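You operate a simulated robot arm through the tools that you are given. There is no shell and no other tool. Be economical: measure what you need, move in short steps, check, and stop when the job is done.

You are at the controls of a simulated two-armed robot. One attempt, no reset.

JOB
Load the quarter pallet's loose top crate into the lorry at D33, secure it and close the dock.
Fine: square in its bay; load board close to the crate, load bar down, plate up, gate shut, latch down; the chock stays in.

The check looks at the end state, three seconds after you hand in, the way a careful person would. Anything else that was tipped, shoved, dropped, spilled or broken makes it a failure.

ROBOT AND FRAMES
Two 7-joint arms with two-finger parallel grippers on one trunk, on a base that drives. Base frame: it is fixed to the floor where the robot stands at the start and does not move with it; the origin is under the middle of the robot, x ahead of it, y to its left, z up. Lengths are in mm, angles in degrees, forces in N, time in s.
The left shoulder is at the start at [50, 165, 1105], the right one opposite. With the tool pointing down near the work surface each hand reaches from about 100 to 640 mm from the robot's upright axis, wherever it stands, measured 20 degrees to its own side. Places, roughly: dock gate [-1300, 900, 1200]; green crate [-250, 1750, 750]; load bar [-500, 1200, 1400]; load board [-900, 1400, 800]; lorry floor at D33 [-300, 1300, 700]; navy crate [750, 1250, 750]; wheel chock [-700, 1100, 100]. Payload 3.91 kg a hand.
Tool frame (each hand has its own): the origin (TCP) lies between the finger pads and is the grasp point; the fingertips stand 30 mm ahead of it; z points along the fingers, y is the line along which they close. The gripper opens to 110 mm. The fingers are 20 mm wide and 10 mm thick; the gripper's body (48 by 112 mm) begins 55 mm behind the TCP.
Orientation is told as [roll, pitch, yaw] about the base's x, y, z axes, in that order, counted from this pose: with the fingers straight down and closing along the base's y, the tool's x points along the base's -x, its y along +y and its z along -z.

CONTROLS
- The arms move only by the tool play_rows. It takes "left_increments", "right_increments" or both (then of equal length, played together; a hand with none holds still); each is a list of rows, each a list of 6 numbers: the shift along the base's x, y, z in mm, then the turn, a rotation vector about the base's x, y, z in degrees. In form: [[dx, dy, dz, rx, ry, rz], ...]. A call has 1 to 12 rows; each row shifts and turns the commanded pose from where the row before left it. "left_grip" and "right_grip" are, for a hand that has rows, the closure in counts, from 0 (fully open) to 255 (shut), set as the call begins (left out, the last holds). A row lasts 0.2 s, in which the tool goes at most 50 mm and 8.6 degrees; a call with a longer step from one row to the next is refused whole, and so is a gripper value outside its range. A pose out of reach is approached as far as the arm can. The call stops where the force on the tool passes 90 N (or 10 N more than at its start, if that is more) or the arm is blocked; 0.2 s more then pass. The fingers move at their own pace (about 45 mm/s each) and stop on an object; they squeeze with about 41 N. The grip force told is the motor's: it shows also when the fingers shut on nothing. Time passes only in rows, and 0.2 s behind the last, so rows that do not move let the fingers close. The reply holds the time, the measured pose of the TCP, the force on the tool along the base axes, the opening and the grip force, in the units named above and with some noise, with the torque about the TCP (base axes, N m) and any sound that the robot's microphone picked up.
- Cameras (640 x 400 px; columns grow to the right, rows downward): "scene" is now at [100.8, 55.1, 1289.2]; the picture's right is [0.61, -0.79, 0.00], its down [-0.36, -0.28, -0.89] and it looks along [0.71, 0.55, -0.45] (base axes); focal length 214 px, centre (320, 200). "left" rides on the left gripper at [73, -17, -103] in its tool frame; the picture's right is [0.23, 0.97, 0.00], its down [-0.76, 0.18, -0.62] and it looks along [-0.61, 0.14, 0.78] (tool axes); focal length 222 px, centre (320, 200). "right" rides on the right gripper at [72, 17, -103] in its tool frame; the picture's right is [-0.23, 0.97, 0.00], its down [-0.76, -0.18, -0.62] and it looks along [-0.61, -0.14, 0.78] (tool axes); focal length 222 px, centre (320, 200). There is no depth. A picture from a camera that has moved, and an enlarged one, comes with that camera's place and axes in the base frame and with its lens.
- grab_frame(camera): a new picture of that camera. It takes no simulated time.
- slide_trunk(by): slides the trunk up (or, below 0, down) by that many mm; the arms and the scene camera ride with it, the base frame stays. It gives what a move gives, with no picture.
- roll_base(legs): drives the robot by 1 to 6 legs, each [ahead, left, turn to the left] in mm, mm and degrees, along the robot's own axes; the way and the turn of a leg run together, so that a leg with both is an arc; at most 1500 mm and 180 degrees a leg. The arms and the cameras ride along, it lands a little off, and it stops where it bumps. It gives what a move gives.
- turn_head(pan, tilt): turns the head with the scene camera to pan (to the left, within 80 degrees either way) and tilt (down, from -29 to 69), counted from straight ahead of the robot. It gives what a move gives.
- zoom(camera, box): a new picture of the part [left, top, right, bottom] of that camera's present view, enlarged. It takes no simulated time.
- finish_job(): hands the job in; it is judged then, once.

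Go step by step. Nothing tells you exact positions but the pictures and the camera data: compare them with the known pose of the tool, close in by small moves and look again before you grip or let go. The budget is 120 turns and 100 pictures, counting those below and the enlarged ones. Unless the task says otherwise, let go and move clear before handing in.

The tools are called as a command line: name --argument value ..., lists and objects as JSON in quotes. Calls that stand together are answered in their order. play_rows: Moves the arms, as the interface text tells. Its arguments: {"type":"object","properties":{"left_increments":{"type":"array","items":{"type":"array","items":{"type":"number"}}},"left_grip":{"type":"number"},"right_increments":{"type":"array","items":{"type":"array","items":{"type":"number"}}},"right_grip":{"type":"number"}},"required":[]} The other tools are called the same way: slide_trunk (by) slides the trunk up or down; roll_base (legs) drives the base; turn_head (pan, tilt) turns the head that bears the scene camera; grab_frame (camera) takes a picture; zoom (camera, box) takes an enlarged picture of a part of a camera's view; finish_job () hands the job in.

At the start:

```text
t: 0.0
left_position: [212.0, 280.8, 1252.5]
left_orientation: [0.1, 0.0, 0.0]
left_contact_force: [-0.5, 0.7, 0.9]
left_wrist_torque: [0.01, 0.03, 0.04]
left_opening: 110.0
left_gripper_force: 0.0
right_position: [351.6, 18.6, 1215.9]
right_orientation: [0.0, 0.1, 0.0]
right_contact_force: [-1.0, -0.1, -0.5]
right_wrist_torque: [-0.01, 0.02, -0.02]
right_opening: 110.0
right_gripper_force: 0.1
trunk travel left (down, up): [-325.0, 178.0]
robot x, y, heading: [-1.1, -0.7, -0.4]
head pan, tilt: [37.8, 26.8]
```

scene: 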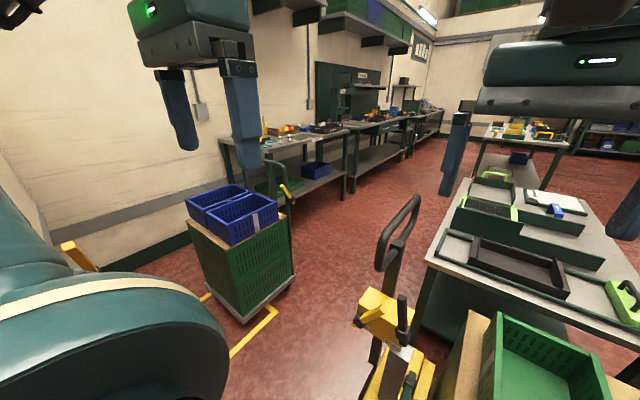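
right: 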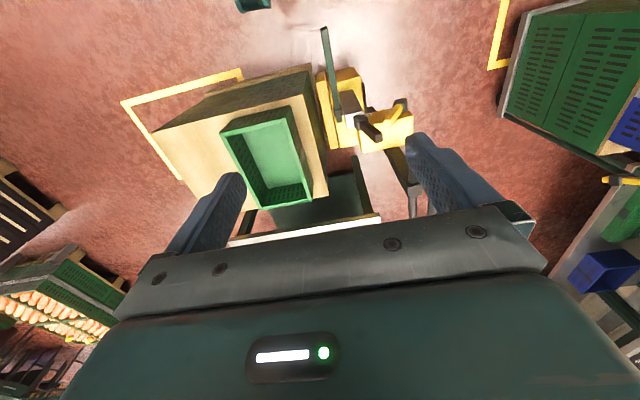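
left: 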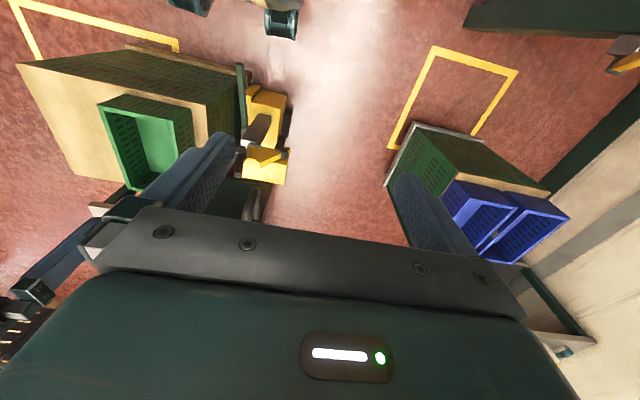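

I see the small (quarter) pallet with two navy crates on top near [750,1250], and the lorry must be to my left and behind. I'll zoom on the navy crates and look left.

zoom --camera "scene" --box '[150, 150, 340, 340]'

turn_head --pan 80 --tilt 20

grab_frame --camera "scene"

```text
2.11 times, centred on (245, 245) of scene
camera zoom: at [100.8, 55.1, 1289.2], right [0.61, -0.79, 0.0], down [-0.36, -0.28, -0.89], along [0.71, 0.55, -0.45], focal length 452 px, centre (478, 105)
```

zoom: 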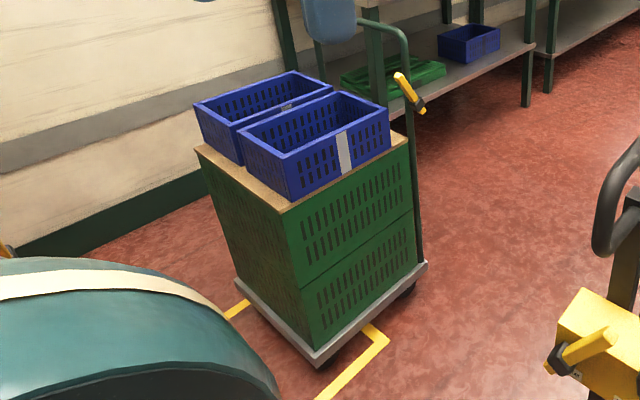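

```text
t: 1.1
left_position: [212.4, 281.5, 1253.2]
left_orientation: [0.0, 0.0, -0.1]
left_contact_force: [0.1, -0.5, -0.1]
left_wrist_torque: [-0.01, 0.02, -0.01]
left_opening: 110.2
left_gripper_force: 0.0
right_position: [352.1, 17.8, 1216.7]
right_orientation: [0.0, 0.0, 0.0]
right_contact_force: [-0.3, -0.9, 0.6]
right_wrist_torque: [-0.01, 0.02, 0.02]
right_opening: 109.9
right_gripper_force: 0.1
trunk travel left (down, up): [-325.0, 178.0]
robot x, y, heading: [0.5, 1.5, 0.3]
head pan, tilt: [80.0, 20.0]
```

```text
95 pictures are left
camera scene: at [44.6, 90.7, 1300.2], right [0.98, -0.17, 0.0], down [-0.06, -0.34, -0.94], along [0.16, 0.93, -0.34], focal length 214 px, centre (320, 200)
```

scene: 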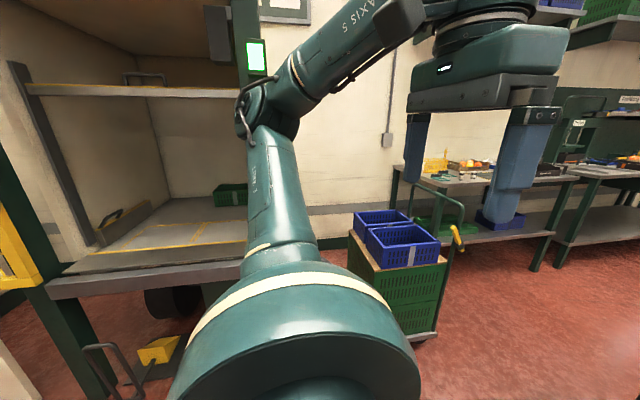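

The lorry is at left with open gate, load bar up, board inside, chock by the wheel. I'll rotate the base to face it.

roll_base --legs '[[0, 0, 90]]'

turn_head --pan 15 --tilt 18

grab_frame --camera "scene"

```text
t: 5.3
left_position: [-284.3, 209.2, 1254.0]
left_orientation: [0.0, 0.0, 90.5]
left_contact_force: [0.4, -0.2, 0.7]
left_wrist_torque: [-0.02, -0.01, 0.01]
left_opening: 110.1
left_gripper_force: 0.1
right_position: [-20.7, 352.2, 1216.4]
right_orientation: [0.1, 0.0, 90.4]
right_contact_force: [-1.1, 1.0, 0.2]
right_wrist_torque: [0.0, -0.01, 0.0]
right_opening: 109.9
right_gripper_force: 0.1
trunk travel left (down, up): [-325.0, 178.0]
robot x, y, heading: [-3.4, -1.0, 90.1]
head pan, tilt: [80.0, 20.0]
```

```text
t: 6.7
left_position: [-282.6, 210.0, 1254.4]
left_orientation: [0.0, 0.0, 90.5]
left_contact_force: [-0.2, -0.3, -0.1]
left_wrist_torque: [-0.04, 0.03, 0.02]
left_opening: 109.9
left_gripper_force: 0.1
right_position: [-20.1, 351.4, 1215.7]
right_orientation: [0.1, 0.0, 90.6]
right_contact_force: [0.0, 0.2, -1.1]
right_wrist_torque: [-0.02, -0.02, 0.02]
right_opening: 110.2
right_gripper_force: 0.2
trunk travel left (down, up): [-325.0, 178.0]
robot x, y, heading: [1.0, -1.1, 90.5]
head pan, tilt: [15.0, 18.0]
```

```text
94 pictures are left
camera scene: at [-26.1, 118.2, 1303.5], right [0.96, 0.27, 0.0], down [0.08, -0.3, -0.95], along [-0.25, 0.92, -0.31], focal length 214 px, centre (320, 200)
```

scene: 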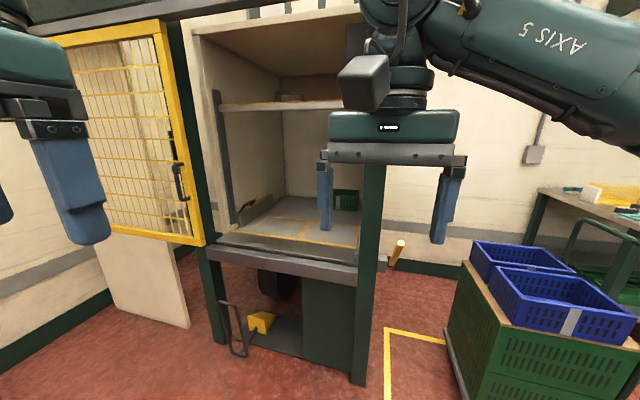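

The dock is ahead. Zooming on the interior and the surroundings.

zoom --camera "scene" --box '[190, 80, 410, 280]'

zoom --camera "scene" --box '[50, 0, 250, 360]'

zoom --camera "scene" --box '[180, 220, 420, 390]'

grab_frame --camera "right"

grab_frame --camera "left"

```text
2.00 times, centred on (300, 180) of scene
camera zoom: at [-26.1, 118.2, 1303.5], right [0.96, 0.27, 0.0], down [0.08, -0.3, -0.95], along [-0.25, 0.92, -0.31], focal length 429 px, centre (360, 240)
```

zoom: 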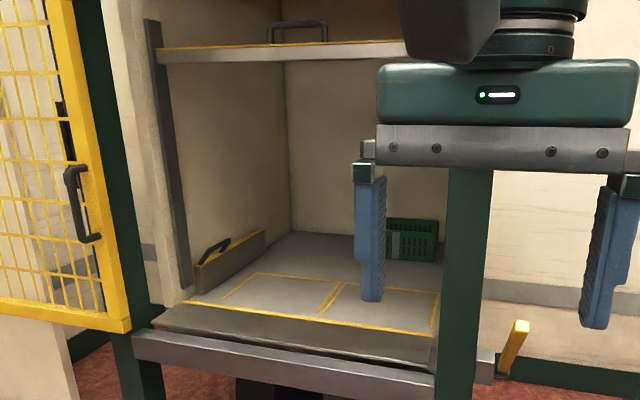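

```text
1.11 times, centred on (150, 180) of scene
camera zoom: at [-26.1, 118.2, 1303.5], right [0.96, 0.27, 0.0], down [0.08, -0.3, -0.95], along [-0.25, 0.92, -0.31], focal length 238 px, centre (509, 222)
```

zoom: 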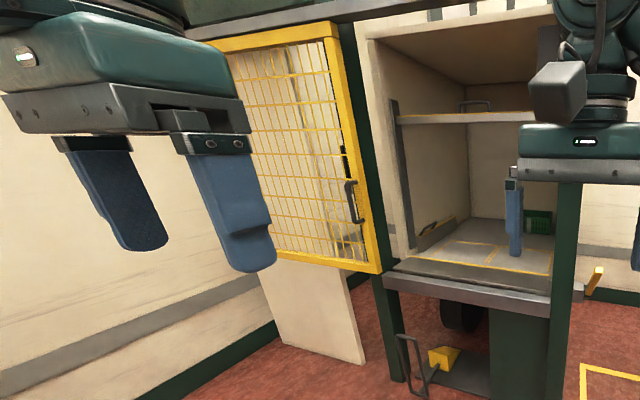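

```text
2.35 times, centred on (300, 305) of scene
camera zoom: at [-26.1, 118.2, 1303.5], right [0.96, 0.27, 0.0], down [0.08, -0.3, -0.95], along [-0.25, 0.92, -0.31], focal length 505 px, centre (367, -47)
```

zoom: 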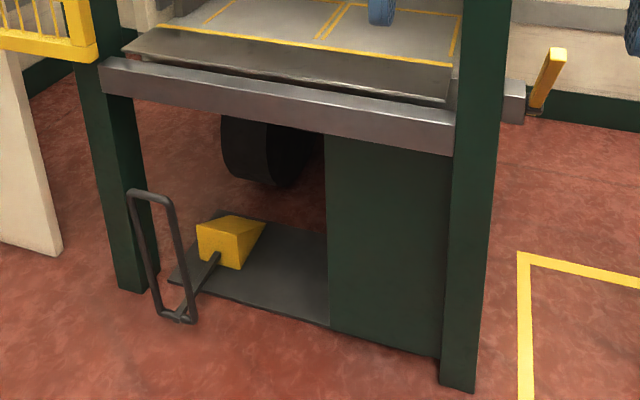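

```text
90 pictures are left
camera right: at [-37.1, 279.0, 1319.5], right [-0.98, 0.22, 0.0], down [0.17, 0.76, 0.62], along [0.14, 0.61, -0.78], focal length 222 px, centre (320, 200)
```

right: 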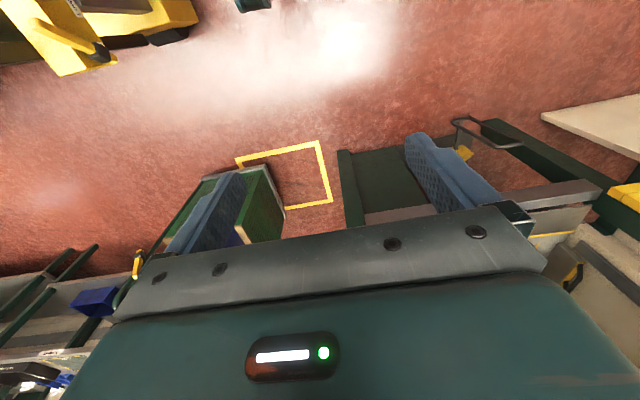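

```text
89 pictures are left
camera left: at [-266.6, 137.3, 1355.2], right [-0.97, -0.24, 0.0], down [-0.18, 0.76, 0.62], along [-0.15, 0.61, -0.78], focal length 222 px, centre (320, 200)
```

left: 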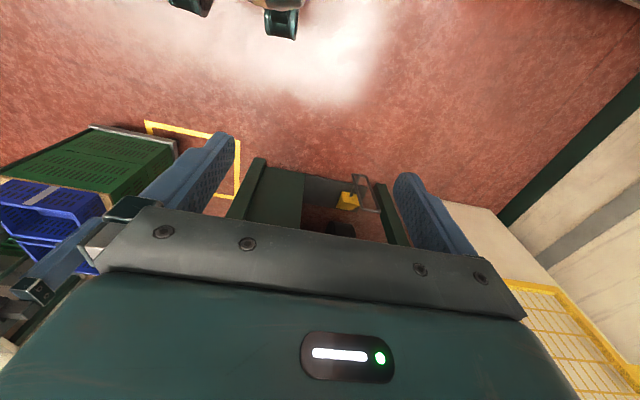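

Two marked bays are visible inside, the load bar is up with a handle, load board at the left wall. Now a closer look at the navy crates and the right post's yellow lever.

turn_head --pan -30 --tilt 25

grab_frame --camera "scene"

```text
t: 7.8
left_position: [-282.7, 209.6, 1253.7]
left_orientation: [0.0, -0.1, 90.4]
left_contact_force: [0.0, 0.7, 0.5]
left_wrist_torque: [-0.01, 0.0, -0.02]
left_opening: 110.0
left_gripper_force: 0.1
right_position: [-21.0, 350.6, 1216.4]
right_orientation: [0.2, 0.0, 90.5]
right_contact_force: [-0.7, 0.1, 0.2]
right_wrist_torque: [0.0, 0.01, -0.02]
right_opening: 110.1
right_gripper_force: 0.1
trunk travel left (down, up): [-325.0, 178.0]
robot x, y, heading: [0.3, 3.0, 90.5]
head pan, tilt: [-30.0, 25.0]
```

```text
88 pictures are left
camera scene: at [44.2, 108.5, 1292.1], right [0.87, -0.49, 0.0], down [-0.21, -0.37, -0.91], along [0.45, 0.79, -0.42], focal length 214 px, centre (320, 200)
```

scene: 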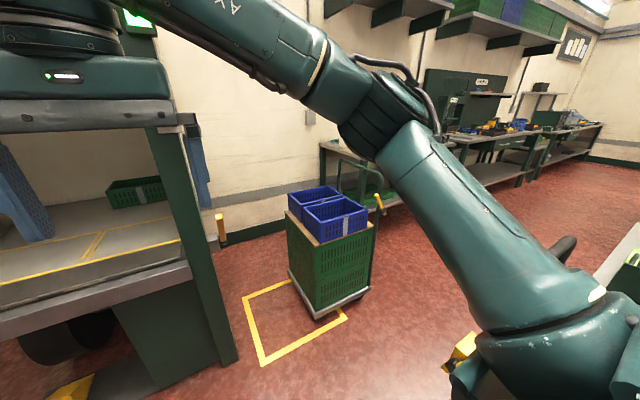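

Trolley stands about x 490–920, y 900–1390. I'll check the jack's clearance and lever details to choose a standing place.

zoom --camera "scene" --box '[190, 160, 400, 370]'

turn_head --pan -75 --tilt 35

grab_frame --camera "scene"

```text
1.90 times, centred on (295, 265) of scene
camera zoom: at [44.2, 108.5, 1292.1], right [0.87, -0.49, 0.0], down [-0.21, -0.37, -0.91], along [0.45, 0.79, -0.42], focal length 408 px, centre (368, 76)
```

zoom: 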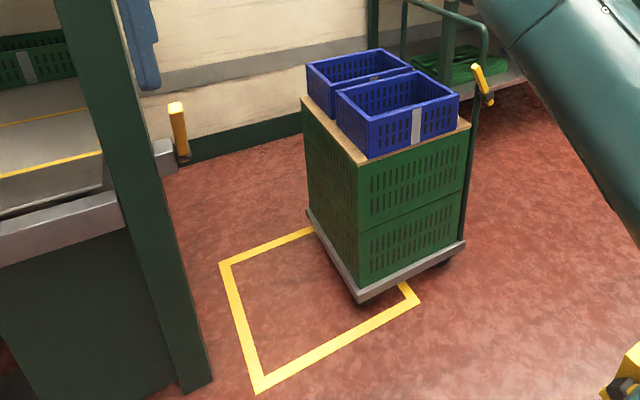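

```text
t: 8.9
left_position: [-282.2, 210.1, 1253.0]
left_orientation: [0.1, 0.0, 90.6]
left_contact_force: [0.7, 0.9, 0.2]
left_wrist_torque: [-0.02, -0.01, -0.02]
left_opening: 109.9
left_gripper_force: 0.0
right_position: [-21.2, 351.5, 1216.2]
right_orientation: [0.1, 0.0, 90.5]
right_contact_force: [-0.1, -0.1, 0.4]
right_wrist_torque: [-0.03, -0.01, 0.01]
right_opening: 110.0
right_gripper_force: 0.1
trunk travel left (down, up): [-325.0, 178.0]
robot x, y, heading: [2.8, -1.4, 90.5]
head pan, tilt: [-75.0, 35.0]
```

```text
86 pictures are left
camera scene: at [83.7, 51.9, 1276.4], right [0.27, -0.96, 0.0], down [-0.55, -0.15, -0.82], along [0.79, 0.22, -0.57], focal length 214 px, centre (320, 200)
```

scene: 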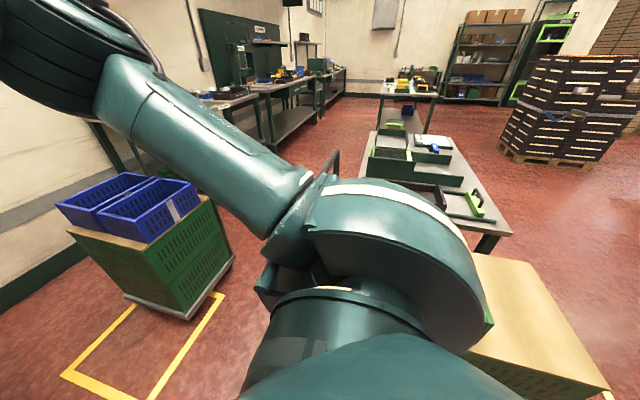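

I'll drive ahead a bit then right, staying clear of the jack and posts, and look down at base and jack.

roll_base --legs '[[350, 0, 0], [0, -400, 0]]'

turn_head --pan -70 --tilt 50

grab_frame --camera "scene"

turn_head --pan -20 --tilt 45

grab_frame --camera "scene"

grab_frame --camera "right"

```text
t: 13.7
left_position: [-25.2, 565.6, 1253.8]
left_orientation: [0.0, -0.1, 90.2]
left_contact_force: [-0.3, -0.7, -0.7]
left_wrist_torque: [0.0, -0.04, 0.02]
left_opening: 109.6
left_gripper_force: 0.0
right_position: [239.0, 706.3, 1216.8]
right_orientation: [0.1, -0.2, 90.1]
right_contact_force: [0.8, 0.0, -0.1]
right_wrist_torque: [0.0, -0.02, -0.02]
right_opening: 110.0
right_gripper_force: 0.2
trunk travel left (down, up): [-325.0, 178.0]
robot x, y, heading: [254.7, 356.5, 90.3]
head pan, tilt: [-75.0, 35.0]
stopped in leg 2: the robot was blocked; the commanded pose is now the measured one
```

```text
t: 14.4
left_position: [-23.2, 566.1, 1253.8]
left_orientation: [0.0, -0.1, 90.2]
left_contact_force: [0.1, -0.6, -0.2]
left_wrist_torque: [0.02, 0.01, 0.0]
left_opening: 109.9
left_gripper_force: 0.0
right_position: [239.9, 707.5, 1216.5]
right_orientation: [0.3, -0.2, 90.1]
right_contact_force: [0.0, -0.5, 0.7]
right_wrist_torque: [0.02, -0.02, -0.01]
right_opening: 109.9
right_gripper_force: 0.1
trunk travel left (down, up): [-325.0, 178.0]
robot x, y, heading: [263.9, 354.3, 90.0]
head pan, tilt: [-70.0, 50.0]
```

```text
85 pictures are left
camera scene: at [329.7, 409.4, 1254.7], right [0.35, -0.94, 0.0], down [-0.72, -0.26, -0.64], along [0.6, 0.22, -0.77], focal length 214 px, centre (320, 200)
```

scene: 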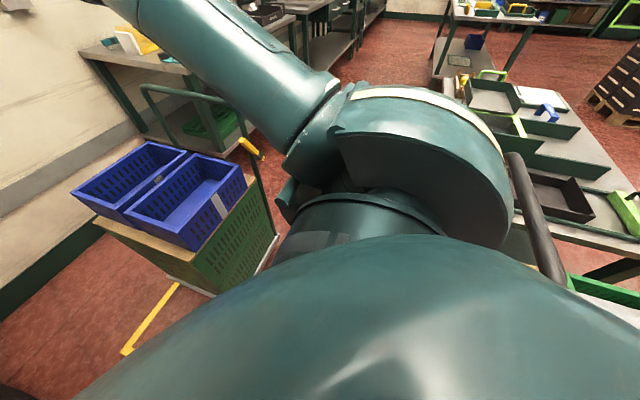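

```text
t: 15.6
left_position: [-22.9, 565.4, 1253.0]
left_orientation: [0.1, -0.2, 90.3]
left_contact_force: [-0.2, 0.6, -0.1]
left_wrist_torque: [-0.01, 0.0, 0.01]
left_opening: 109.7
left_gripper_force: 0.1
right_position: [239.6, 706.9, 1216.2]
right_orientation: [0.2, -0.2, 90.1]
right_contact_force: [0.4, 0.8, -0.1]
right_wrist_torque: [0.02, -0.01, 0.01]
right_opening: 110.1
right_gripper_force: 0.1
trunk travel left (down, up): [-325.0, 178.0]
robot x, y, heading: [260.4, 353.8, 90.1]
head pan, tilt: [-20.0, 45.0]
```

```text
84 pictures are left
camera scene: at [285.1, 459.3, 1261.5], right [0.94, -0.34, 0.0], down [-0.24, -0.67, -0.71], along [0.24, 0.67, -0.71], focal length 214 px, centre (320, 200)
```

scene: 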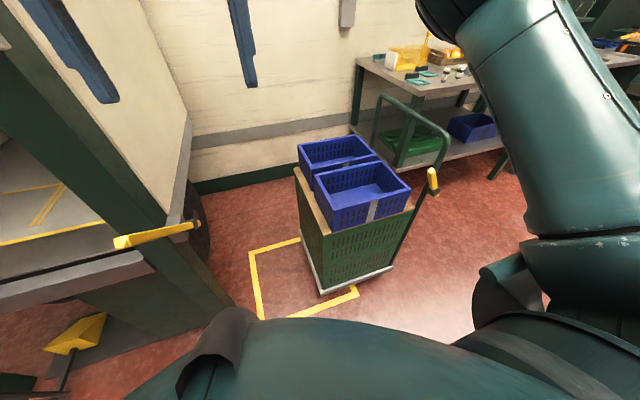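

```text
83 pictures are left
camera right: at [223.5, 633.9, 1320.1], right [-0.97, 0.23, 0.0], down [0.18, 0.76, 0.62], along [0.14, 0.61, -0.78], focal length 222 px, centre (320, 200)
```

right: 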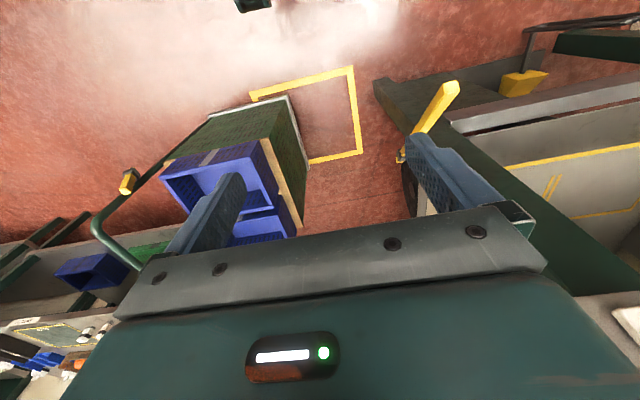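

The base bumped something low (jack) at x≈260, so I'll back off left. First a zoom of the crates.

roll_base --legs '[[0, 40, 0], [130, 0, 0]]'

turn_head --pan -40 --tilt 40

zoom --camera "scene" --box '[240, 100, 420, 260]'

grab_frame --camera "scene"

```text
t: 17.5
left_position: [-63.0, 694.8, 1253.9]
left_orientation: [-0.1, -0.1, 90.3]
left_contact_force: [0.5, 1.1, -0.4]
left_wrist_torque: [-0.04, 0.02, -0.03]
left_opening: 110.0
left_gripper_force: 0.1
right_position: [199.9, 835.6, 1216.5]
right_orientation: [0.2, -0.1, 90.0]
right_contact_force: [0.0, -0.7, -0.2]
right_wrist_torque: [0.0, -0.01, 0.0]
right_opening: 110.1
right_gripper_force: 0.0
trunk travel left (down, up): [-325.0, 178.0]
robot x, y, heading: [215.4, 481.5, 90.2]
head pan, tilt: [-20.0, 45.0]
```

```text
t: 18.4
left_position: [-64.3, 695.0, 1253.6]
left_orientation: [0.0, -0.1, 90.2]
left_contact_force: [-0.2, 0.6, 0.8]
left_wrist_torque: [0.0, 0.02, -0.05]
left_opening: 110.0
left_gripper_force: 0.0
right_position: [200.4, 835.2, 1216.3]
right_orientation: [0.2, -0.2, 90.1]
right_contact_force: [0.5, -0.7, 0.2]
right_wrist_torque: [-0.01, 0.02, -0.01]
right_opening: 109.8
right_gripper_force: 0.1
trunk travel left (down, up): [-325.0, 178.0]
robot x, y, heading: [214.3, 482.4, 90.4]
head pan, tilt: [-40.0, 40.0]
```

```text
2.50 times, centred on (330, 180) of scene
camera zoom: at [271.3, 576.6, 1268.8], right [0.77, -0.64, 0.0], down [-0.41, -0.49, -0.77], along [0.49, 0.59, -0.64], focal length 536 px, centre (295, 250)
```

zoom: 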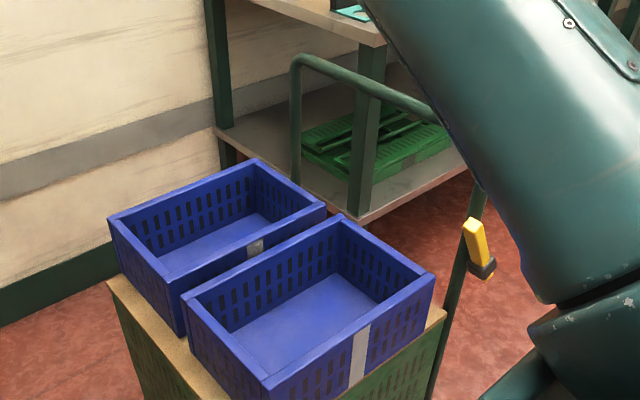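

```text
81 pictures are left
camera scene: at [271.3, 576.6, 1268.8], right [0.77, -0.64, 0.0], down [-0.41, -0.49, -0.77], along [0.49, 0.59, -0.64], focal length 214 px, centre (320, 200)
```

scene: 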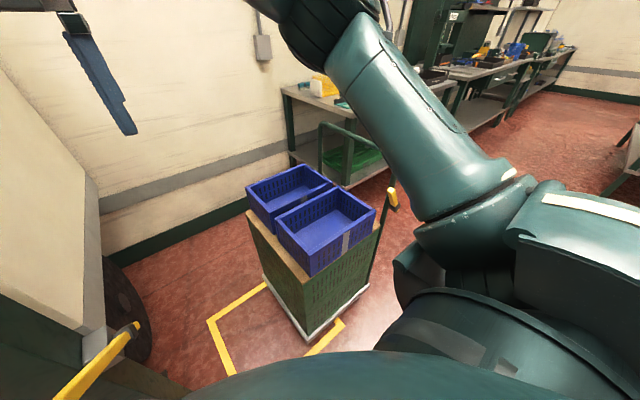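

Two navy crates are on the trolley, and there's another pallet near the jack with a loose green crate on top. I must determine which is the "quarter pallet", so I'll turn around to look.

roll_base --legs '[[0, 0, -100]]'

turn_head --pan -40 --tilt 30

grab_frame --camera "scene"

turn_head --pan 25 --tilt 20

grab_frame --camera "scene"

```text
t: 21.4
left_position: [216.4, 801.7, 1274.8]
left_orientation: [1.7, -5.9, 32.3]
left_contact_force: [-0.3, 0.5, -0.1]
left_wrist_torque: [0.01, -0.02, -0.02]
left_opening: 109.8
left_gripper_force: 0.0
right_position: [481.0, 662.4, 1225.4]
right_orientation: [0.5, -1.6, 31.8]
right_contact_force: [0.1, -0.3, -0.2]
right_wrist_torque: [0.04, -0.03, -0.04]
right_opening: 110.1
right_gripper_force: 0.0
trunk travel left (down, up): [-325.0, 178.0]
robot x, y, heading: [208.6, 476.1, 31.8]
head pan, tilt: [-40.0, 40.0]
stopped in leg 1: the robot was blocked; the commanded pose is now the measured one
```

```text
t: 22.1
left_position: [214.8, 802.4, 1274.5]
left_orientation: [1.9, -6.1, 32.2]
left_contact_force: [0.2, 0.4, 0.6]
left_wrist_torque: [-0.01, 0.01, 0.0]
left_opening: 110.1
left_gripper_force: 0.3
right_position: [483.3, 659.8, 1227.5]
right_orientation: [0.6, -1.8, 31.6]
right_contact_force: [0.3, -0.4, 0.7]
right_wrist_torque: [0.0, 0.0, 0.03]
right_opening: 110.2
right_gripper_force: 0.1
trunk travel left (down, up): [-325.0, 178.0]
robot x, y, heading: [209.5, 478.5, 31.5]
head pan, tilt: [-40.0, 30.0]
```

```text
80 pictures are left
camera scene: at [303.9, 461.4, 1286.2], right [-0.14, -0.99, -0.02], down [-0.48, 0.09, -0.87], along [0.87, -0.12, -0.48], focal length 214 px, centre (320, 200)
```

scene: 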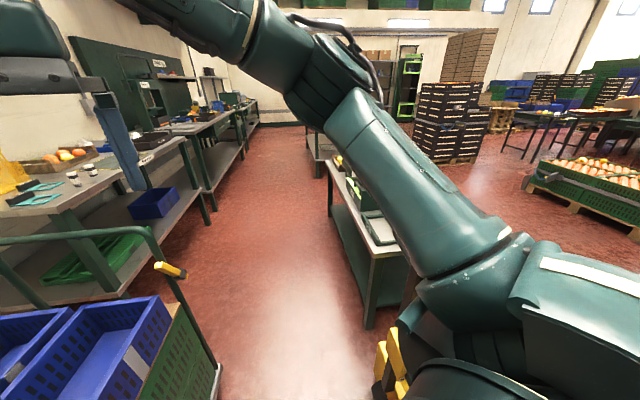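

```text
t: 23.4
left_position: [216.1, 801.2, 1273.8]
left_orientation: [2.0, -6.1, 32.2]
left_contact_force: [0.0, 0.0, -0.7]
left_wrist_torque: [0.02, 0.01, 0.03]
left_opening: 109.9
left_gripper_force: 0.0
right_position: [482.5, 660.3, 1226.9]
right_orientation: [0.4, -1.9, 31.6]
right_contact_force: [0.3, -0.7, -0.4]
right_wrist_torque: [-0.01, 0.01, 0.03]
right_opening: 110.0
right_gripper_force: 0.1
trunk travel left (down, up): [-325.0, 178.0]
robot x, y, heading: [207.9, 478.7, 31.7]
head pan, tilt: [25.0, 20.0]
```

```text
79 pictures are left
camera scene: at [265.7, 551.9, 1303.2], right [0.83, -0.55, 0.01], down [-0.17, -0.27, -0.95], along [0.52, 0.79, -0.32], focal length 214 px, centre (320, 200)
```

scene: 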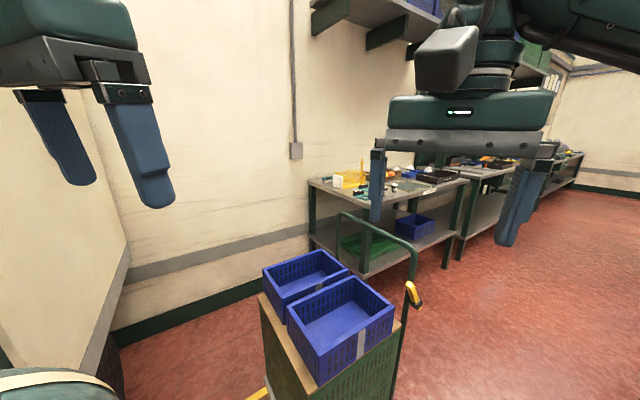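

The turn was blocked, with the left arm leaning on something (likely the dock post). I'll turn back at once.

roll_base --legs '[[0, 0, 35]]'

turn_head --pan 75 --tilt 20

grab_frame --camera "scene"

```text
t: 25.5
left_position: [38.9, 775.9, 1264.9]
left_orientation: [1.2, -3.6, 66.5]
left_contact_force: [-0.1, -0.8, 0.2]
left_wrist_torque: [0.03, -0.03, -0.01]
left_opening: 109.8
left_gripper_force: 0.1
right_position: [338.1, 806.6, 1218.6]
right_orientation: [0.1, -0.2, 66.1]
right_contact_force: [1.1, -0.1, -0.8]
right_wrist_torque: [-0.01, -0.01, -0.03]
right_opening: 110.0
right_gripper_force: 0.0
trunk travel left (down, up): [-325.0, 178.0]
robot x, y, heading: [207.8, 476.9, 66.2]
head pan, tilt: [25.0, 20.0]
```

```text
t: 26.7
left_position: [39.5, 775.7, 1264.3]
left_orientation: [1.3, -3.6, 66.4]
left_contact_force: [0.1, 0.2, 0.2]
left_wrist_torque: [0.0, -0.02, -0.02]
left_opening: 109.9
left_gripper_force: 0.1
right_position: [339.3, 807.3, 1218.0]
right_orientation: [0.2, -0.2, 66.1]
right_contact_force: [0.7, -0.8, -0.3]
right_wrist_torque: [0.0, 0.02, 0.0]
right_opening: 110.3
right_gripper_force: 0.1
trunk travel left (down, up): [-325.0, 178.0]
robot x, y, heading: [210.4, 479.2, 66.2]
head pan, tilt: [75.0, 20.0]
```

```text
78 pictures are left
camera scene: at [150.0, 562.4, 1300.2], right [0.63, 0.78, 0.0], down [0.27, -0.21, -0.94], along [-0.73, 0.59, -0.34], focal length 214 px, centre (320, 200)
```

scene: 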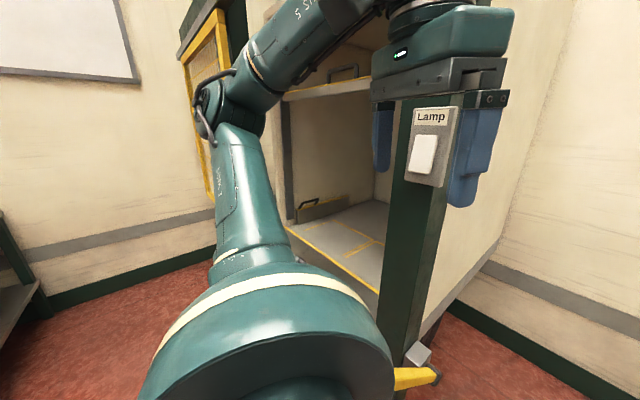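

There is a lamp switch on the right post. I'll back off to the starting place and look at the pallet by the jack.

roll_base --legs '[[-470, 0, 0], [0, 0, -66]]'

turn_head --pan -5 --tilt 40

grab_frame --camera "scene"

```text
t: 30.8
left_position: [-41.5, 398.1, 1264.4]
left_orientation: [1.2, -3.7, 46.4]
left_contact_force: [0.0, 0.3, -0.6]
left_wrist_torque: [0.03, 0.0, -0.02]
left_opening: 109.8
left_gripper_force: 0.0
right_position: [249.0, 323.5, 1217.0]
right_orientation: [0.2, -0.2, 45.9]
right_contact_force: [0.0, 0.4, 0.7]
right_wrist_torque: [-0.01, -0.02, 0.01]
right_opening: 110.0
right_gripper_force: 0.1
trunk travel left (down, up): [-325.0, 178.0]
robot x, y, heading: [16.8, 57.8, 46.2]
head pan, tilt: [75.0, 20.0]
stopped in leg 2: the robot was blocked; the commanded pose is now the measured one
```

```text
t: 32.3
left_position: [-41.7, 395.7, 1266.0]
left_orientation: [1.3, -3.7, 46.4]
left_contact_force: [-0.2, -0.5, -0.4]
left_wrist_torque: [0.03, 0.0, -0.01]
left_opening: 110.1
left_gripper_force: 0.1
right_position: [250.9, 323.4, 1217.7]
right_orientation: [0.3, -0.2, 46.0]
right_contact_force: [-0.3, 0.5, 0.6]
right_wrist_torque: [0.0, -0.01, 0.02]
right_opening: 110.2
right_gripper_force: 0.1
trunk travel left (down, up): [-325.0, 178.0]
robot x, y, heading: [15.1, 59.7, 46.6]
head pan, tilt: [-5.0, 40.0]
```

```text
77 pictures are left
camera scene: at [101.8, 134.0, 1268.8], right [0.66, -0.75, 0.0], down [-0.48, -0.42, -0.77], along [0.58, 0.5, -0.64], focal length 214 px, centre (320, 200)
```

scene: 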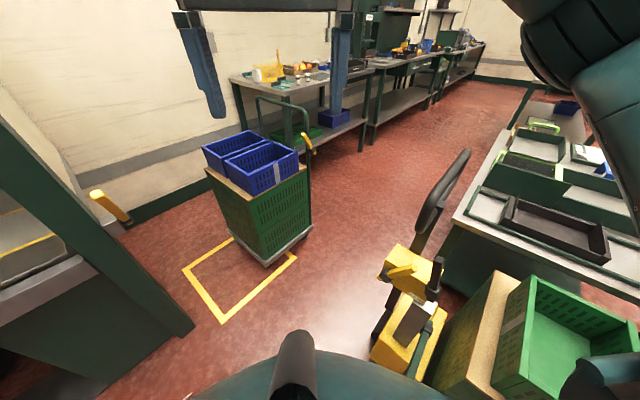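

roll_base --legs '[[0, 0, 6]]'

turn_head --pan -55 --tilt 50

grab_frame --camera "scene"

grab_frame --camera "right"

```text
t: 33.2
left_position: [-77.5, 388.7, 1265.8]
left_orientation: [1.3, -3.7, 52.4]
left_contact_force: [-0.1, -0.4, 0.6]
left_wrist_torque: [-0.03, -0.01, 0.0]
left_opening: 110.0
left_gripper_force: 0.0
right_position: [221.2, 346.0, 1218.4]
right_orientation: [0.3, -0.2, 52.0]
right_contact_force: [0.6, -0.6, -0.1]
right_wrist_torque: [0.02, -0.01, 0.0]
right_opening: 110.0
right_gripper_force: 0.1
trunk travel left (down, up): [-325.0, 178.0]
robot x, y, heading: [18.6, 56.3, 52.2]
head pan, tilt: [-5.0, 40.0]
```

```text
t: 34.4
left_position: [-75.7, 388.5, 1266.6]
left_orientation: [1.2, -3.7, 52.5]
left_contact_force: [-0.5, 0.3, -0.9]
left_wrist_torque: [-0.02, 0.0, -0.02]
left_opening: 110.0
left_gripper_force: 0.0
right_position: [222.2, 346.0, 1219.0]
right_orientation: [0.3, -0.2, 52.0]
right_contact_force: [0.4, 0.3, -0.1]
right_wrist_torque: [0.02, -0.01, 0.0]
right_opening: 110.2
right_gripper_force: 0.1
trunk travel left (down, up): [-325.0, 178.0]
robot x, y, heading: [19.5, 56.3, 52.2]
head pan, tilt: [-55.0, 50.0]
```

```text
76 pictures are left
camera scene: at [112.4, 76.2, 1254.6], right [-0.05, -1.0, 0.0], down [-0.77, 0.04, -0.64], along [0.64, -0.03, -0.77], focal length 214 px, centre (320, 200)
```

scene: 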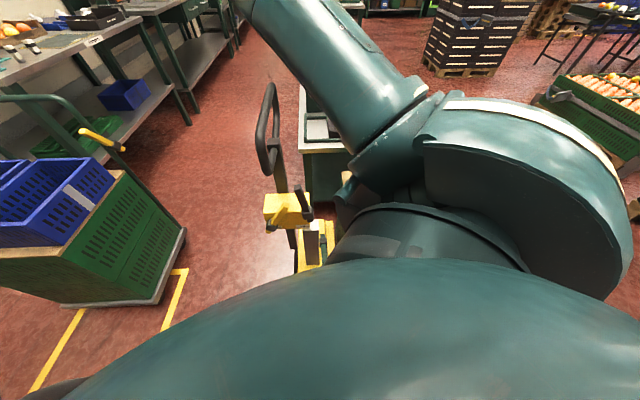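

```text
75 pictures are left
camera right: at [163.2, 298.0, 1321.4], right [-0.63, 0.78, 0.01], down [0.61, 0.49, 0.63], along [0.48, 0.4, -0.78], focal length 222 px, centre (320, 200)
```

right: 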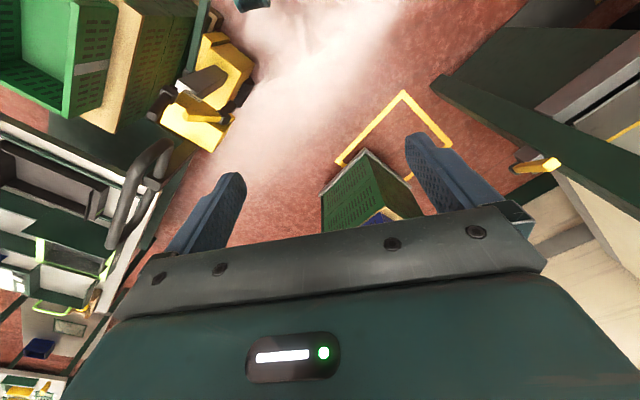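

I'll step back to the origin and rotate to face the pallet.

roll_base --legs '[[-75, 0, 0], [0, 0, -52]]'

turn_head --pan -10 --tilt 45

grab_frame --camera "scene"

```text
t: 37.8
left_position: [177.3, 273.2, 1266.1]
left_orientation: [1.3, -3.8, -0.5]
left_contact_force: [0.1, 1.2, 0.0]
left_wrist_torque: [0.0, -0.02, 0.0]
left_opening: 109.8
left_gripper_force: 0.1
right_position: [324.0, 9.8, 1218.0]
right_orientation: [0.3, -0.3, -0.8]
right_contact_force: [-0.1, 0.4, -0.5]
right_wrist_torque: [-0.01, 0.02, 0.03]
right_opening: 109.9
right_gripper_force: 0.0
trunk travel left (down, up): [-325.0, 178.0]
robot x, y, heading: [-27.3, -1.7, -0.9]
head pan, tilt: [-55.0, 50.0]
```

```text
t: 38.9
left_position: [178.5, 272.4, 1265.4]
left_orientation: [1.4, -3.7, -0.5]
left_contact_force: [-0.3, 0.5, 1.0]
left_wrist_torque: [0.02, 0.0, 0.02]
left_opening: 109.9
left_gripper_force: 0.0
right_position: [323.1, 10.2, 1217.2]
right_orientation: [0.3, -0.1, -0.8]
right_contact_force: [-0.3, 0.4, -0.1]
right_wrist_torque: [0.03, 0.0, -0.01]
right_opening: 110.0
right_gripper_force: 0.0
trunk travel left (down, up): [-325.0, 178.0]
robot x, y, heading: [-24.8, -1.5, -0.9]
head pan, tilt: [-10.0, 45.0]
```

```text
74 pictures are left
camera scene: at [80.5, -18.1, 1261.5], right [-0.19, -0.98, 0.0], down [-0.69, 0.13, -0.71], along [0.69, -0.13, -0.71], focal length 214 px, centre (320, 200)
```

scene: 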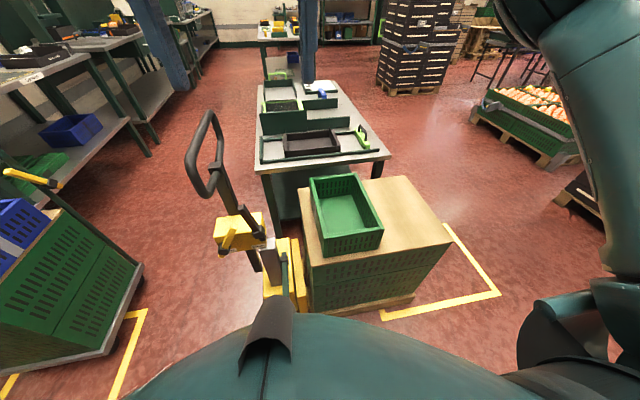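

Now it's clear: the pallet (jack beside it) carries one loose green crate, about x 450–780, y −310…−95, rim z≈680; that's the target. I'll drive to its south-west side at heading ~20.

zoom --camera "scene" --box '[270, 150, 480, 320]'

roll_base --legs '[[30, -400, 0], [0, 0, 21]]'

turn_head --pan 0 --tilt 45

grab_frame --camera "scene"

```text
2.35 times, centred on (375, 235) of scene
camera zoom: at [80.5, -18.1, 1261.5], right [-0.19, -0.98, 0.0], down [-0.69, 0.13, -0.71], along [0.69, -0.13, -0.71], focal length 505 px, centre (191, 118)
```

zoom: 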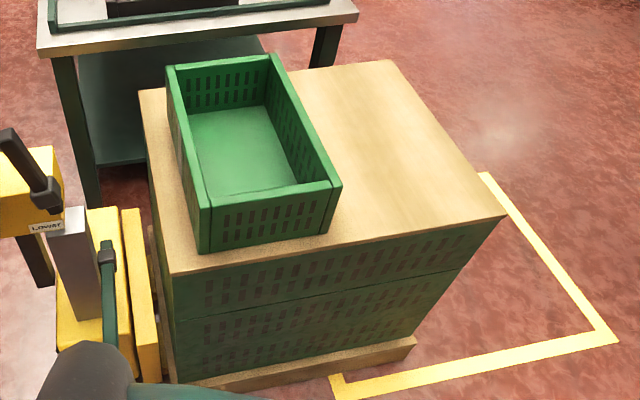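

```text
t: 44.1
left_position: [91.2, -74.1, 1266.5]
left_orientation: [1.3, -3.7, 20.2]
left_contact_force: [0.4, -0.4, -0.1]
left_wrist_torque: [-0.02, -0.01, -0.01]
left_opening: 109.8
left_gripper_force: 0.0
right_position: [319.8, -269.1, 1217.8]
right_orientation: [0.3, -0.2, 19.9]
right_contact_force: [-0.9, -0.3, -0.3]
right_wrist_torque: [0.0, -0.01, -0.01]
right_opening: 110.0
right_gripper_force: 0.0
trunk travel left (down, up): [-325.0, 178.0]
robot x, y, heading: [-2.7, -405.5, 19.8]
head pan, tilt: [-10.0, 45.0]
```

```text
t: 44.9
left_position: [91.5, -74.6, 1265.7]
left_orientation: [1.3, -3.7, 20.2]
left_contact_force: [0.0, 0.6, 0.2]
left_wrist_torque: [-0.01, -0.01, -0.01]
left_opening: 110.0
left_gripper_force: 0.0
right_position: [320.3, -269.8, 1218.2]
right_orientation: [0.3, -0.3, 19.8]
right_contact_force: [0.1, -0.3, 0.8]
right_wrist_torque: [0.01, 0.0, -0.05]
right_opening: 110.1
right_gripper_force: 0.0
trunk travel left (down, up): [-325.0, 178.0]
robot x, y, heading: [-4.3, -405.6, 19.9]
head pan, tilt: [0.0, 45.0]
```

```text
72 pictures are left
camera scene: at [98.3, -368.3, 1261.5], right [0.34, -0.94, 0.0], down [-0.67, -0.24, -0.71], along [0.67, 0.24, -0.71], focal length 214 px, centre (320, 200)
```

scene: 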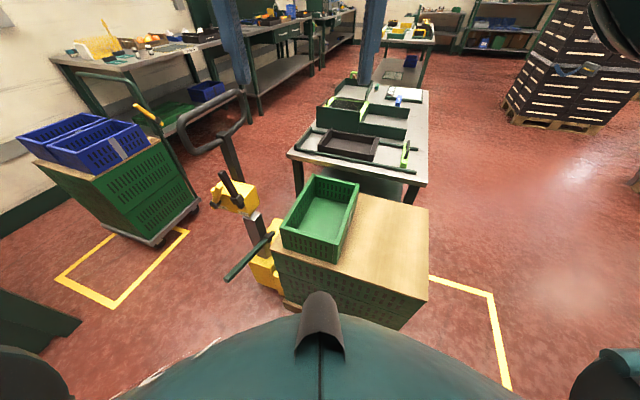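

Zooming on the crate for exact location.

zoom --camera "scene" --box '[260, 160, 440, 280]'

```text
3.33 times, centred on (350, 220) of scene
camera zoom: at [98.3, -368.3, 1261.5], right [0.34, -0.94, 0.0], down [-0.67, -0.24, -0.71], along [0.67, 0.24, -0.71], focal length 715 px, centre (220, 133)
```

zoom: 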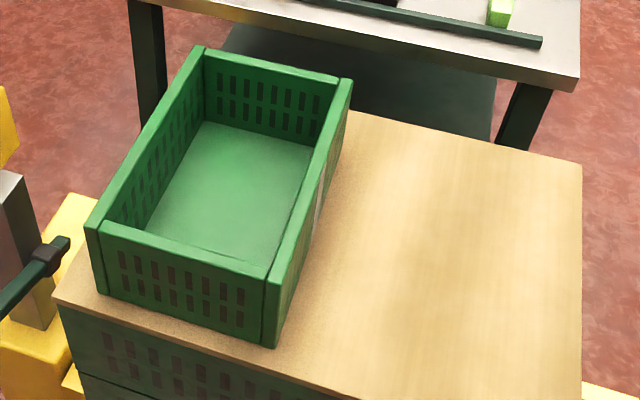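

Crate: x 463–773, y −97…−296, rim z≈695. I'll bring both hands above it: left over the near end wall, right over the south wall.

play_rows --left_increments '[[31.6, -12.1, -34.7, -2.5, 3.0, 0], [31.6, -12.1, -34.7, 0, 0, 6.36], [31.6, -12.1, -34.7, 0, 0, 6.36], [31.6, -12.1, -34.7, 0, 0, 6.36], [31.6, -12.1, -34.7, 0, 0, 6.36], [31.6, -12.1, -34.7, 0, 0, 6.36], [31.6, -12.1, -34.7, 0, 0, 6.36], [31.6, -12.1, -34.7, 0, 0, 6.36], [31.6, -12.1, -34.7, 0, 0, 6.36], [31.6, -12.1, -34.7, 0, 0, 6.36], [31.6, -12.1, -34.7, 0, 0, 6.36], [31.6, -12.1, -34.7, 0, 0, 6.36]]' --right_increments '[[25, -1.6, -30.7, 0, 0, -1.65], [25, -1.6, -30.7, 0, 0, -1.65], [25, -1.6, -30.7, 0, 0, -1.65], [25, -1.6, -30.7, 0, 0, -1.65], [25, -1.6, -30.7, 0, 0, -1.65], [25, -1.6, -30.7, 0, 0, -1.65], [25, -1.6, -30.7, 0, 0, -1.65], [25, -1.6, -30.7, 0, 0, -1.65], [25, -1.6, -30.7, 0, 0, -1.65], [25, -1.6, -30.7, 0, 0, -1.65], [25, -1.6, -30.7, 0, 0, -1.65], [25, -1.6, -30.7, 0, 0, -1.65]]'

grab_frame --camera "scene"

grab_frame --camera "left"

grab_frame --camera "right"

```text
t: 47.5
left_position: [362.2, -116.5, 896.3]
left_orientation: [-0.2, 0.1, 90.3]
left_contact_force: [-0.1, 0.2, 0.4]
left_wrist_torque: [0.04, -0.02, -0.02]
left_opening: 110.0
left_gripper_force: 0.1
left hand out of reach, approached as far as the arm can: row 9, 10, 11, 12
right_position: [620.8, -290.3, 849.4]
right_orientation: [0.3, -0.3, 0.1]
right_contact_force: [-0.4, -0.7, 0.1]
right_wrist_torque: [0.05, 0.01, 0.01]
right_opening: 109.9
right_gripper_force: 0.1
trunk travel left (down, up): [-325.0, 178.0]
robot x, y, heading: [-5.0, -402.3, 20.0]
head pan, tilt: [0.0, 45.0]
```

```text
70 pictures are left
camera scene: at [98.4, -367.9, 1261.5], right [0.34, -0.94, 0.0], down [-0.67, -0.24, -0.71], along [0.66, 0.24, -0.71], focal length 214 px, centre (320, 200)
```

scene: 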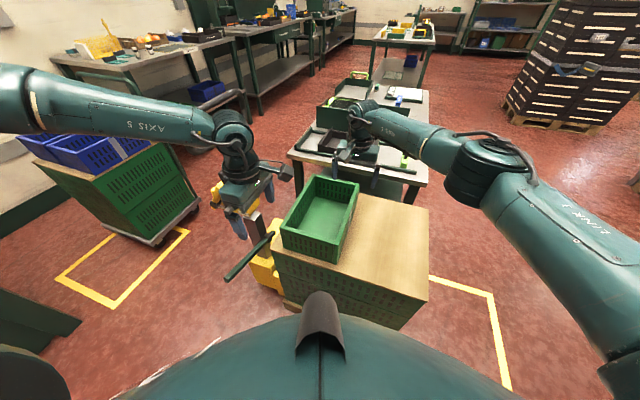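

```text
69 pictures are left
camera left: at [377.8, -188.7, 997.6], right [-0.97, -0.23, 0.0], down [-0.18, 0.76, 0.62], along [-0.14, 0.61, -0.78], focal length 222 px, centre (320, 200)
```

left: 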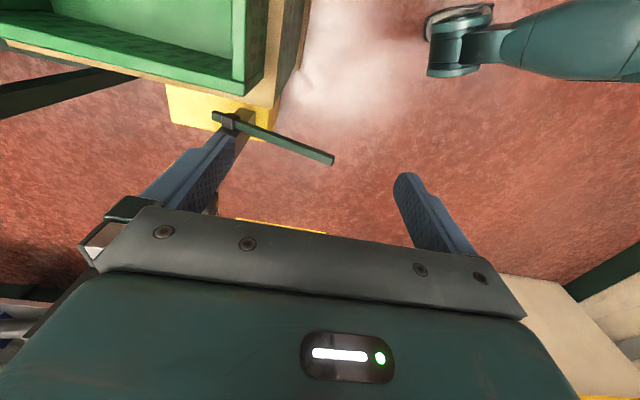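

```text
68 pictures are left
camera right: at [547.8, -273.8, 952.0], right [0.23, 0.97, 0.01], down [0.76, -0.18, 0.63], along [0.61, -0.14, -0.78], focal length 222 px, centre (320, 200)
```

right: 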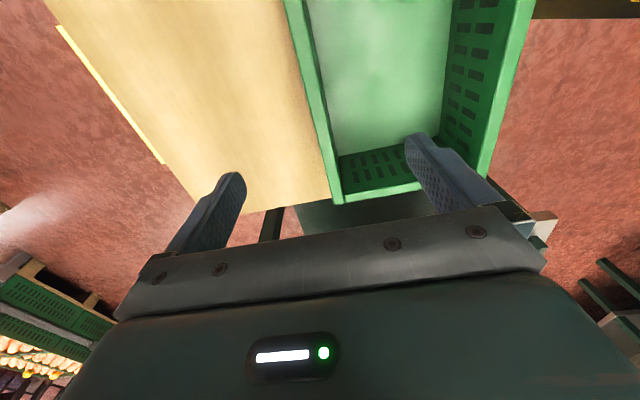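

Left hand couldn't reach with that outward yaw. I'll turn its yaw the other way and see how the reach changes.

play_rows --left_increments '[[0, 0, 0, 0, 0, -8.3], [0, 0, 0, 0, 0, -8.3], [0, 0, 0, 0, 0, -8.3], [0, 0, 0, 0, 0, -8.3], [0, 0, 0, 0, 0, -8.3], [0, 0, 0, 0, 0, -8.3], [0, 0, 0, 0, 0, -8.3], [0, 0, 0, 0, 0, -8.3], [0, 0, 0, 0, 0, -8.3]]'

```text
t: 49.5
left_position: [361.1, -117.7, 897.0]
left_orientation: [-0.2, 0.0, 15.3]
left_contact_force: [0.5, 0.4, 0.0]
left_wrist_torque: [0.01, -0.01, 0.01]
left_opening: 110.0
left_gripper_force: 0.0
right_position: [620.4, -291.6, 848.6]
right_orientation: [0.4, -0.3, 0.0]
right_contact_force: [0.2, 0.1, -0.1]
right_wrist_torque: [0.0, 0.02, 0.01]
right_opening: 110.3
right_gripper_force: 0.1
trunk travel left (down, up): [-325.0, 178.0]
robot x, y, heading: [-6.6, -406.1, 19.7]
head pan, tilt: [0.0, 45.0]
```

play_rows --left_increments '[[27, -21, -12, 0, 0, 0], [27, -21, -12, 0, 0, 0], [27, -21, -12, 0, 0, 0], [27, -21, -12, 0, 0, 0]]'

```text
t: 50.5
left_position: [362.3, -116.9, 899.4]
left_orientation: [-0.1, 0.0, 15.5]
left_contact_force: [1.0, -0.1, 0.3]
left_wrist_torque: [0.02, 0.0, -0.02]
left_opening: 110.1
left_gripper_force: 0.1
left hand out of reach, approached as far as the arm can: row 1, 2, 3, 4
right_position: [620.1, -291.0, 848.6]
right_orientation: [0.3, -0.3, 0.0]
right_contact_force: [-0.8, -0.7, 0.5]
right_wrist_torque: [0.0, 0.01, 0.02]
right_opening: 109.7
right_gripper_force: 0.0
trunk travel left (down, up): [-325.0, 178.0]
robot x, y, heading: [-4.0, -402.4, 19.9]
head pan, tilt: [0.0, 45.0]
```

play_rows --left_increments '[[0, 0, 48, 0, 0, 0], [0, 0, 48, 0, 0, 0], [0, 0, 48, 0, 0, 0], [0, 0, 48, 0, 0, 0], [0, 0, 48, 0, 0, 0], [27, -21, 0, 0, 0, 0], [27, -21, 0, 0, 0, 0], [27, -21, 0, 0, 0, 0], [27, -21, 0, 0, 0, 0], [0, 0, -48, 0, 0, 0], [0, 0, -48, 0, 0, 0], [0, 0, -48, 0, 0, 0]]'

grab_frame --camera "scene"

```text
t: 53.1
left_position: [360.7, -115.9, 994.2]
left_orientation: [-0.2, 0.0, 15.4]
left_contact_force: [0.3, -0.1, 0.3]
left_wrist_torque: [0.03, 0.01, 0.0]
left_opening: 110.4
left_gripper_force: 0.1
left hand out of reach, approached as far as the arm can: row 6, 7, 8, 9
right_position: [620.0, -289.4, 848.5]
right_orientation: [0.3, -0.2, 0.0]
right_contact_force: [0.4, 0.7, 0.2]
right_wrist_torque: [0.0, -0.01, -0.04]
right_opening: 109.9
right_gripper_force: 0.1
trunk travel left (down, up): [-325.0, 178.0]
robot x, y, heading: [-2.5, -403.3, 19.8]
head pan, tilt: [0.0, 45.0]
```

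```text
67 pictures are left
camera scene: at [98.5, -368.0, 1261.5], right [0.34, -0.94, 0.0], down [-0.67, -0.24, -0.71], along [0.66, 0.24, -0.71], focal length 214 px, centre (320, 200)
```

scene: 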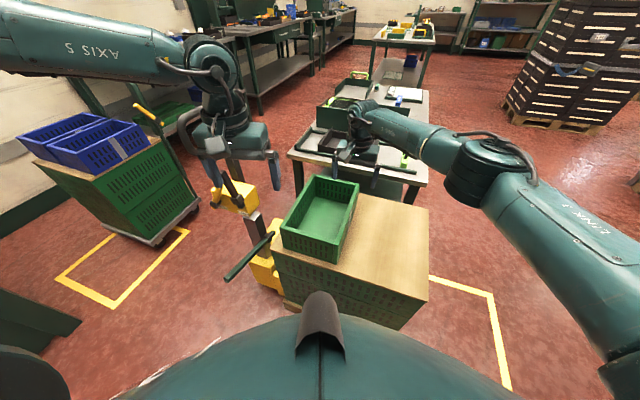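

play_rows --left_increments '[[38, 14, 0, 0, 0, 0], [38, 14, 0, 0, 0, 0]]'

play_rows --left_increments '[[14, -38, 0, 0, 0, 0], [14, -38, 0, 0, 0, 0]]'

```text
t: 53.7
left_position: [414.3, -78.6, 996.8]
left_orientation: [-0.2, -0.1, 15.4]
left_contact_force: [-0.4, 1.2, -0.1]
left_wrist_torque: [0.02, -0.03, -0.05]
left_opening: 110.0
left_gripper_force: 0.0
left hand out of reach, approached as far as the arm can: row 2
right_position: [620.8, -290.6, 849.0]
right_orientation: [0.3, -0.1, 0.1]
right_contact_force: [-0.8, -0.6, 0.3]
right_wrist_torque: [-0.01, -0.01, 0.0]
right_opening: 109.8
right_gripper_force: 0.0
trunk travel left (down, up): [-325.0, 178.0]
robot x, y, heading: [-7.1, -404.9, 19.6]
head pan, tilt: [0.0, 45.0]
```

```text
t: 54.3
left_position: [390.1, -118.3, 1001.8]
left_orientation: [-0.2, 0.0, 15.4]
left_contact_force: [0.8, -0.4, 0.1]
left_wrist_torque: [0.03, -0.01, -0.04]
left_opening: 109.8
left_gripper_force: 0.0
left hand out of reach, approached as far as the arm can: row 1, 2
right_position: [621.1, -291.0, 849.1]
right_orientation: [0.2, -0.2, -0.1]
right_contact_force: [0.9, -0.1, -0.1]
right_wrist_torque: [0.0, 0.02, -0.01]
right_opening: 110.1
right_gripper_force: 0.1
trunk travel left (down, up): [-325.0, 178.0]
robot x, y, heading: [-6.2, -405.2, 19.8]
head pan, tilt: [0.0, 45.0]
```

play_rows --left_increments '[[22, 32, 0, 0, 0, 0], [22, 32, 0, 0, 0, 0], [22, 32, 0, 0, 0, 0], [22, 32, 0, 0, 0, 0], [27, -23, 0, 0, 0, 0], [27, -23, 0, 0, 0, 0], [27, -23, 0, 0, 0, 0], [20, -40, 0, 0, 0, 0], [20, -40, 0, 0, 0, 0]]'

```text
t: 56.3
left_position: [413.4, -81.2, 1008.7]
left_orientation: [0.0, 0.0, 15.5]
left_contact_force: [-0.5, 0.4, -0.2]
left_wrist_torque: [0.0, 0.04, 0.03]
left_opening: 110.1
left_gripper_force: 0.2
left hand out of reach, approached as far as the arm can: row 2, 3, 4, 5, 6, 7, 8, 9
right_position: [620.2, -290.7, 849.8]
right_orientation: [0.3, -0.2, 0.0]
right_contact_force: [0.1, -0.2, -1.2]
right_wrist_torque: [-0.02, -0.02, 0.01]
right_opening: 110.1
right_gripper_force: 0.1
trunk travel left (down, up): [-325.0, 178.0]
robot x, y, heading: [-4.5, -405.9, 19.8]
head pan, tilt: [0.0, 45.0]
```

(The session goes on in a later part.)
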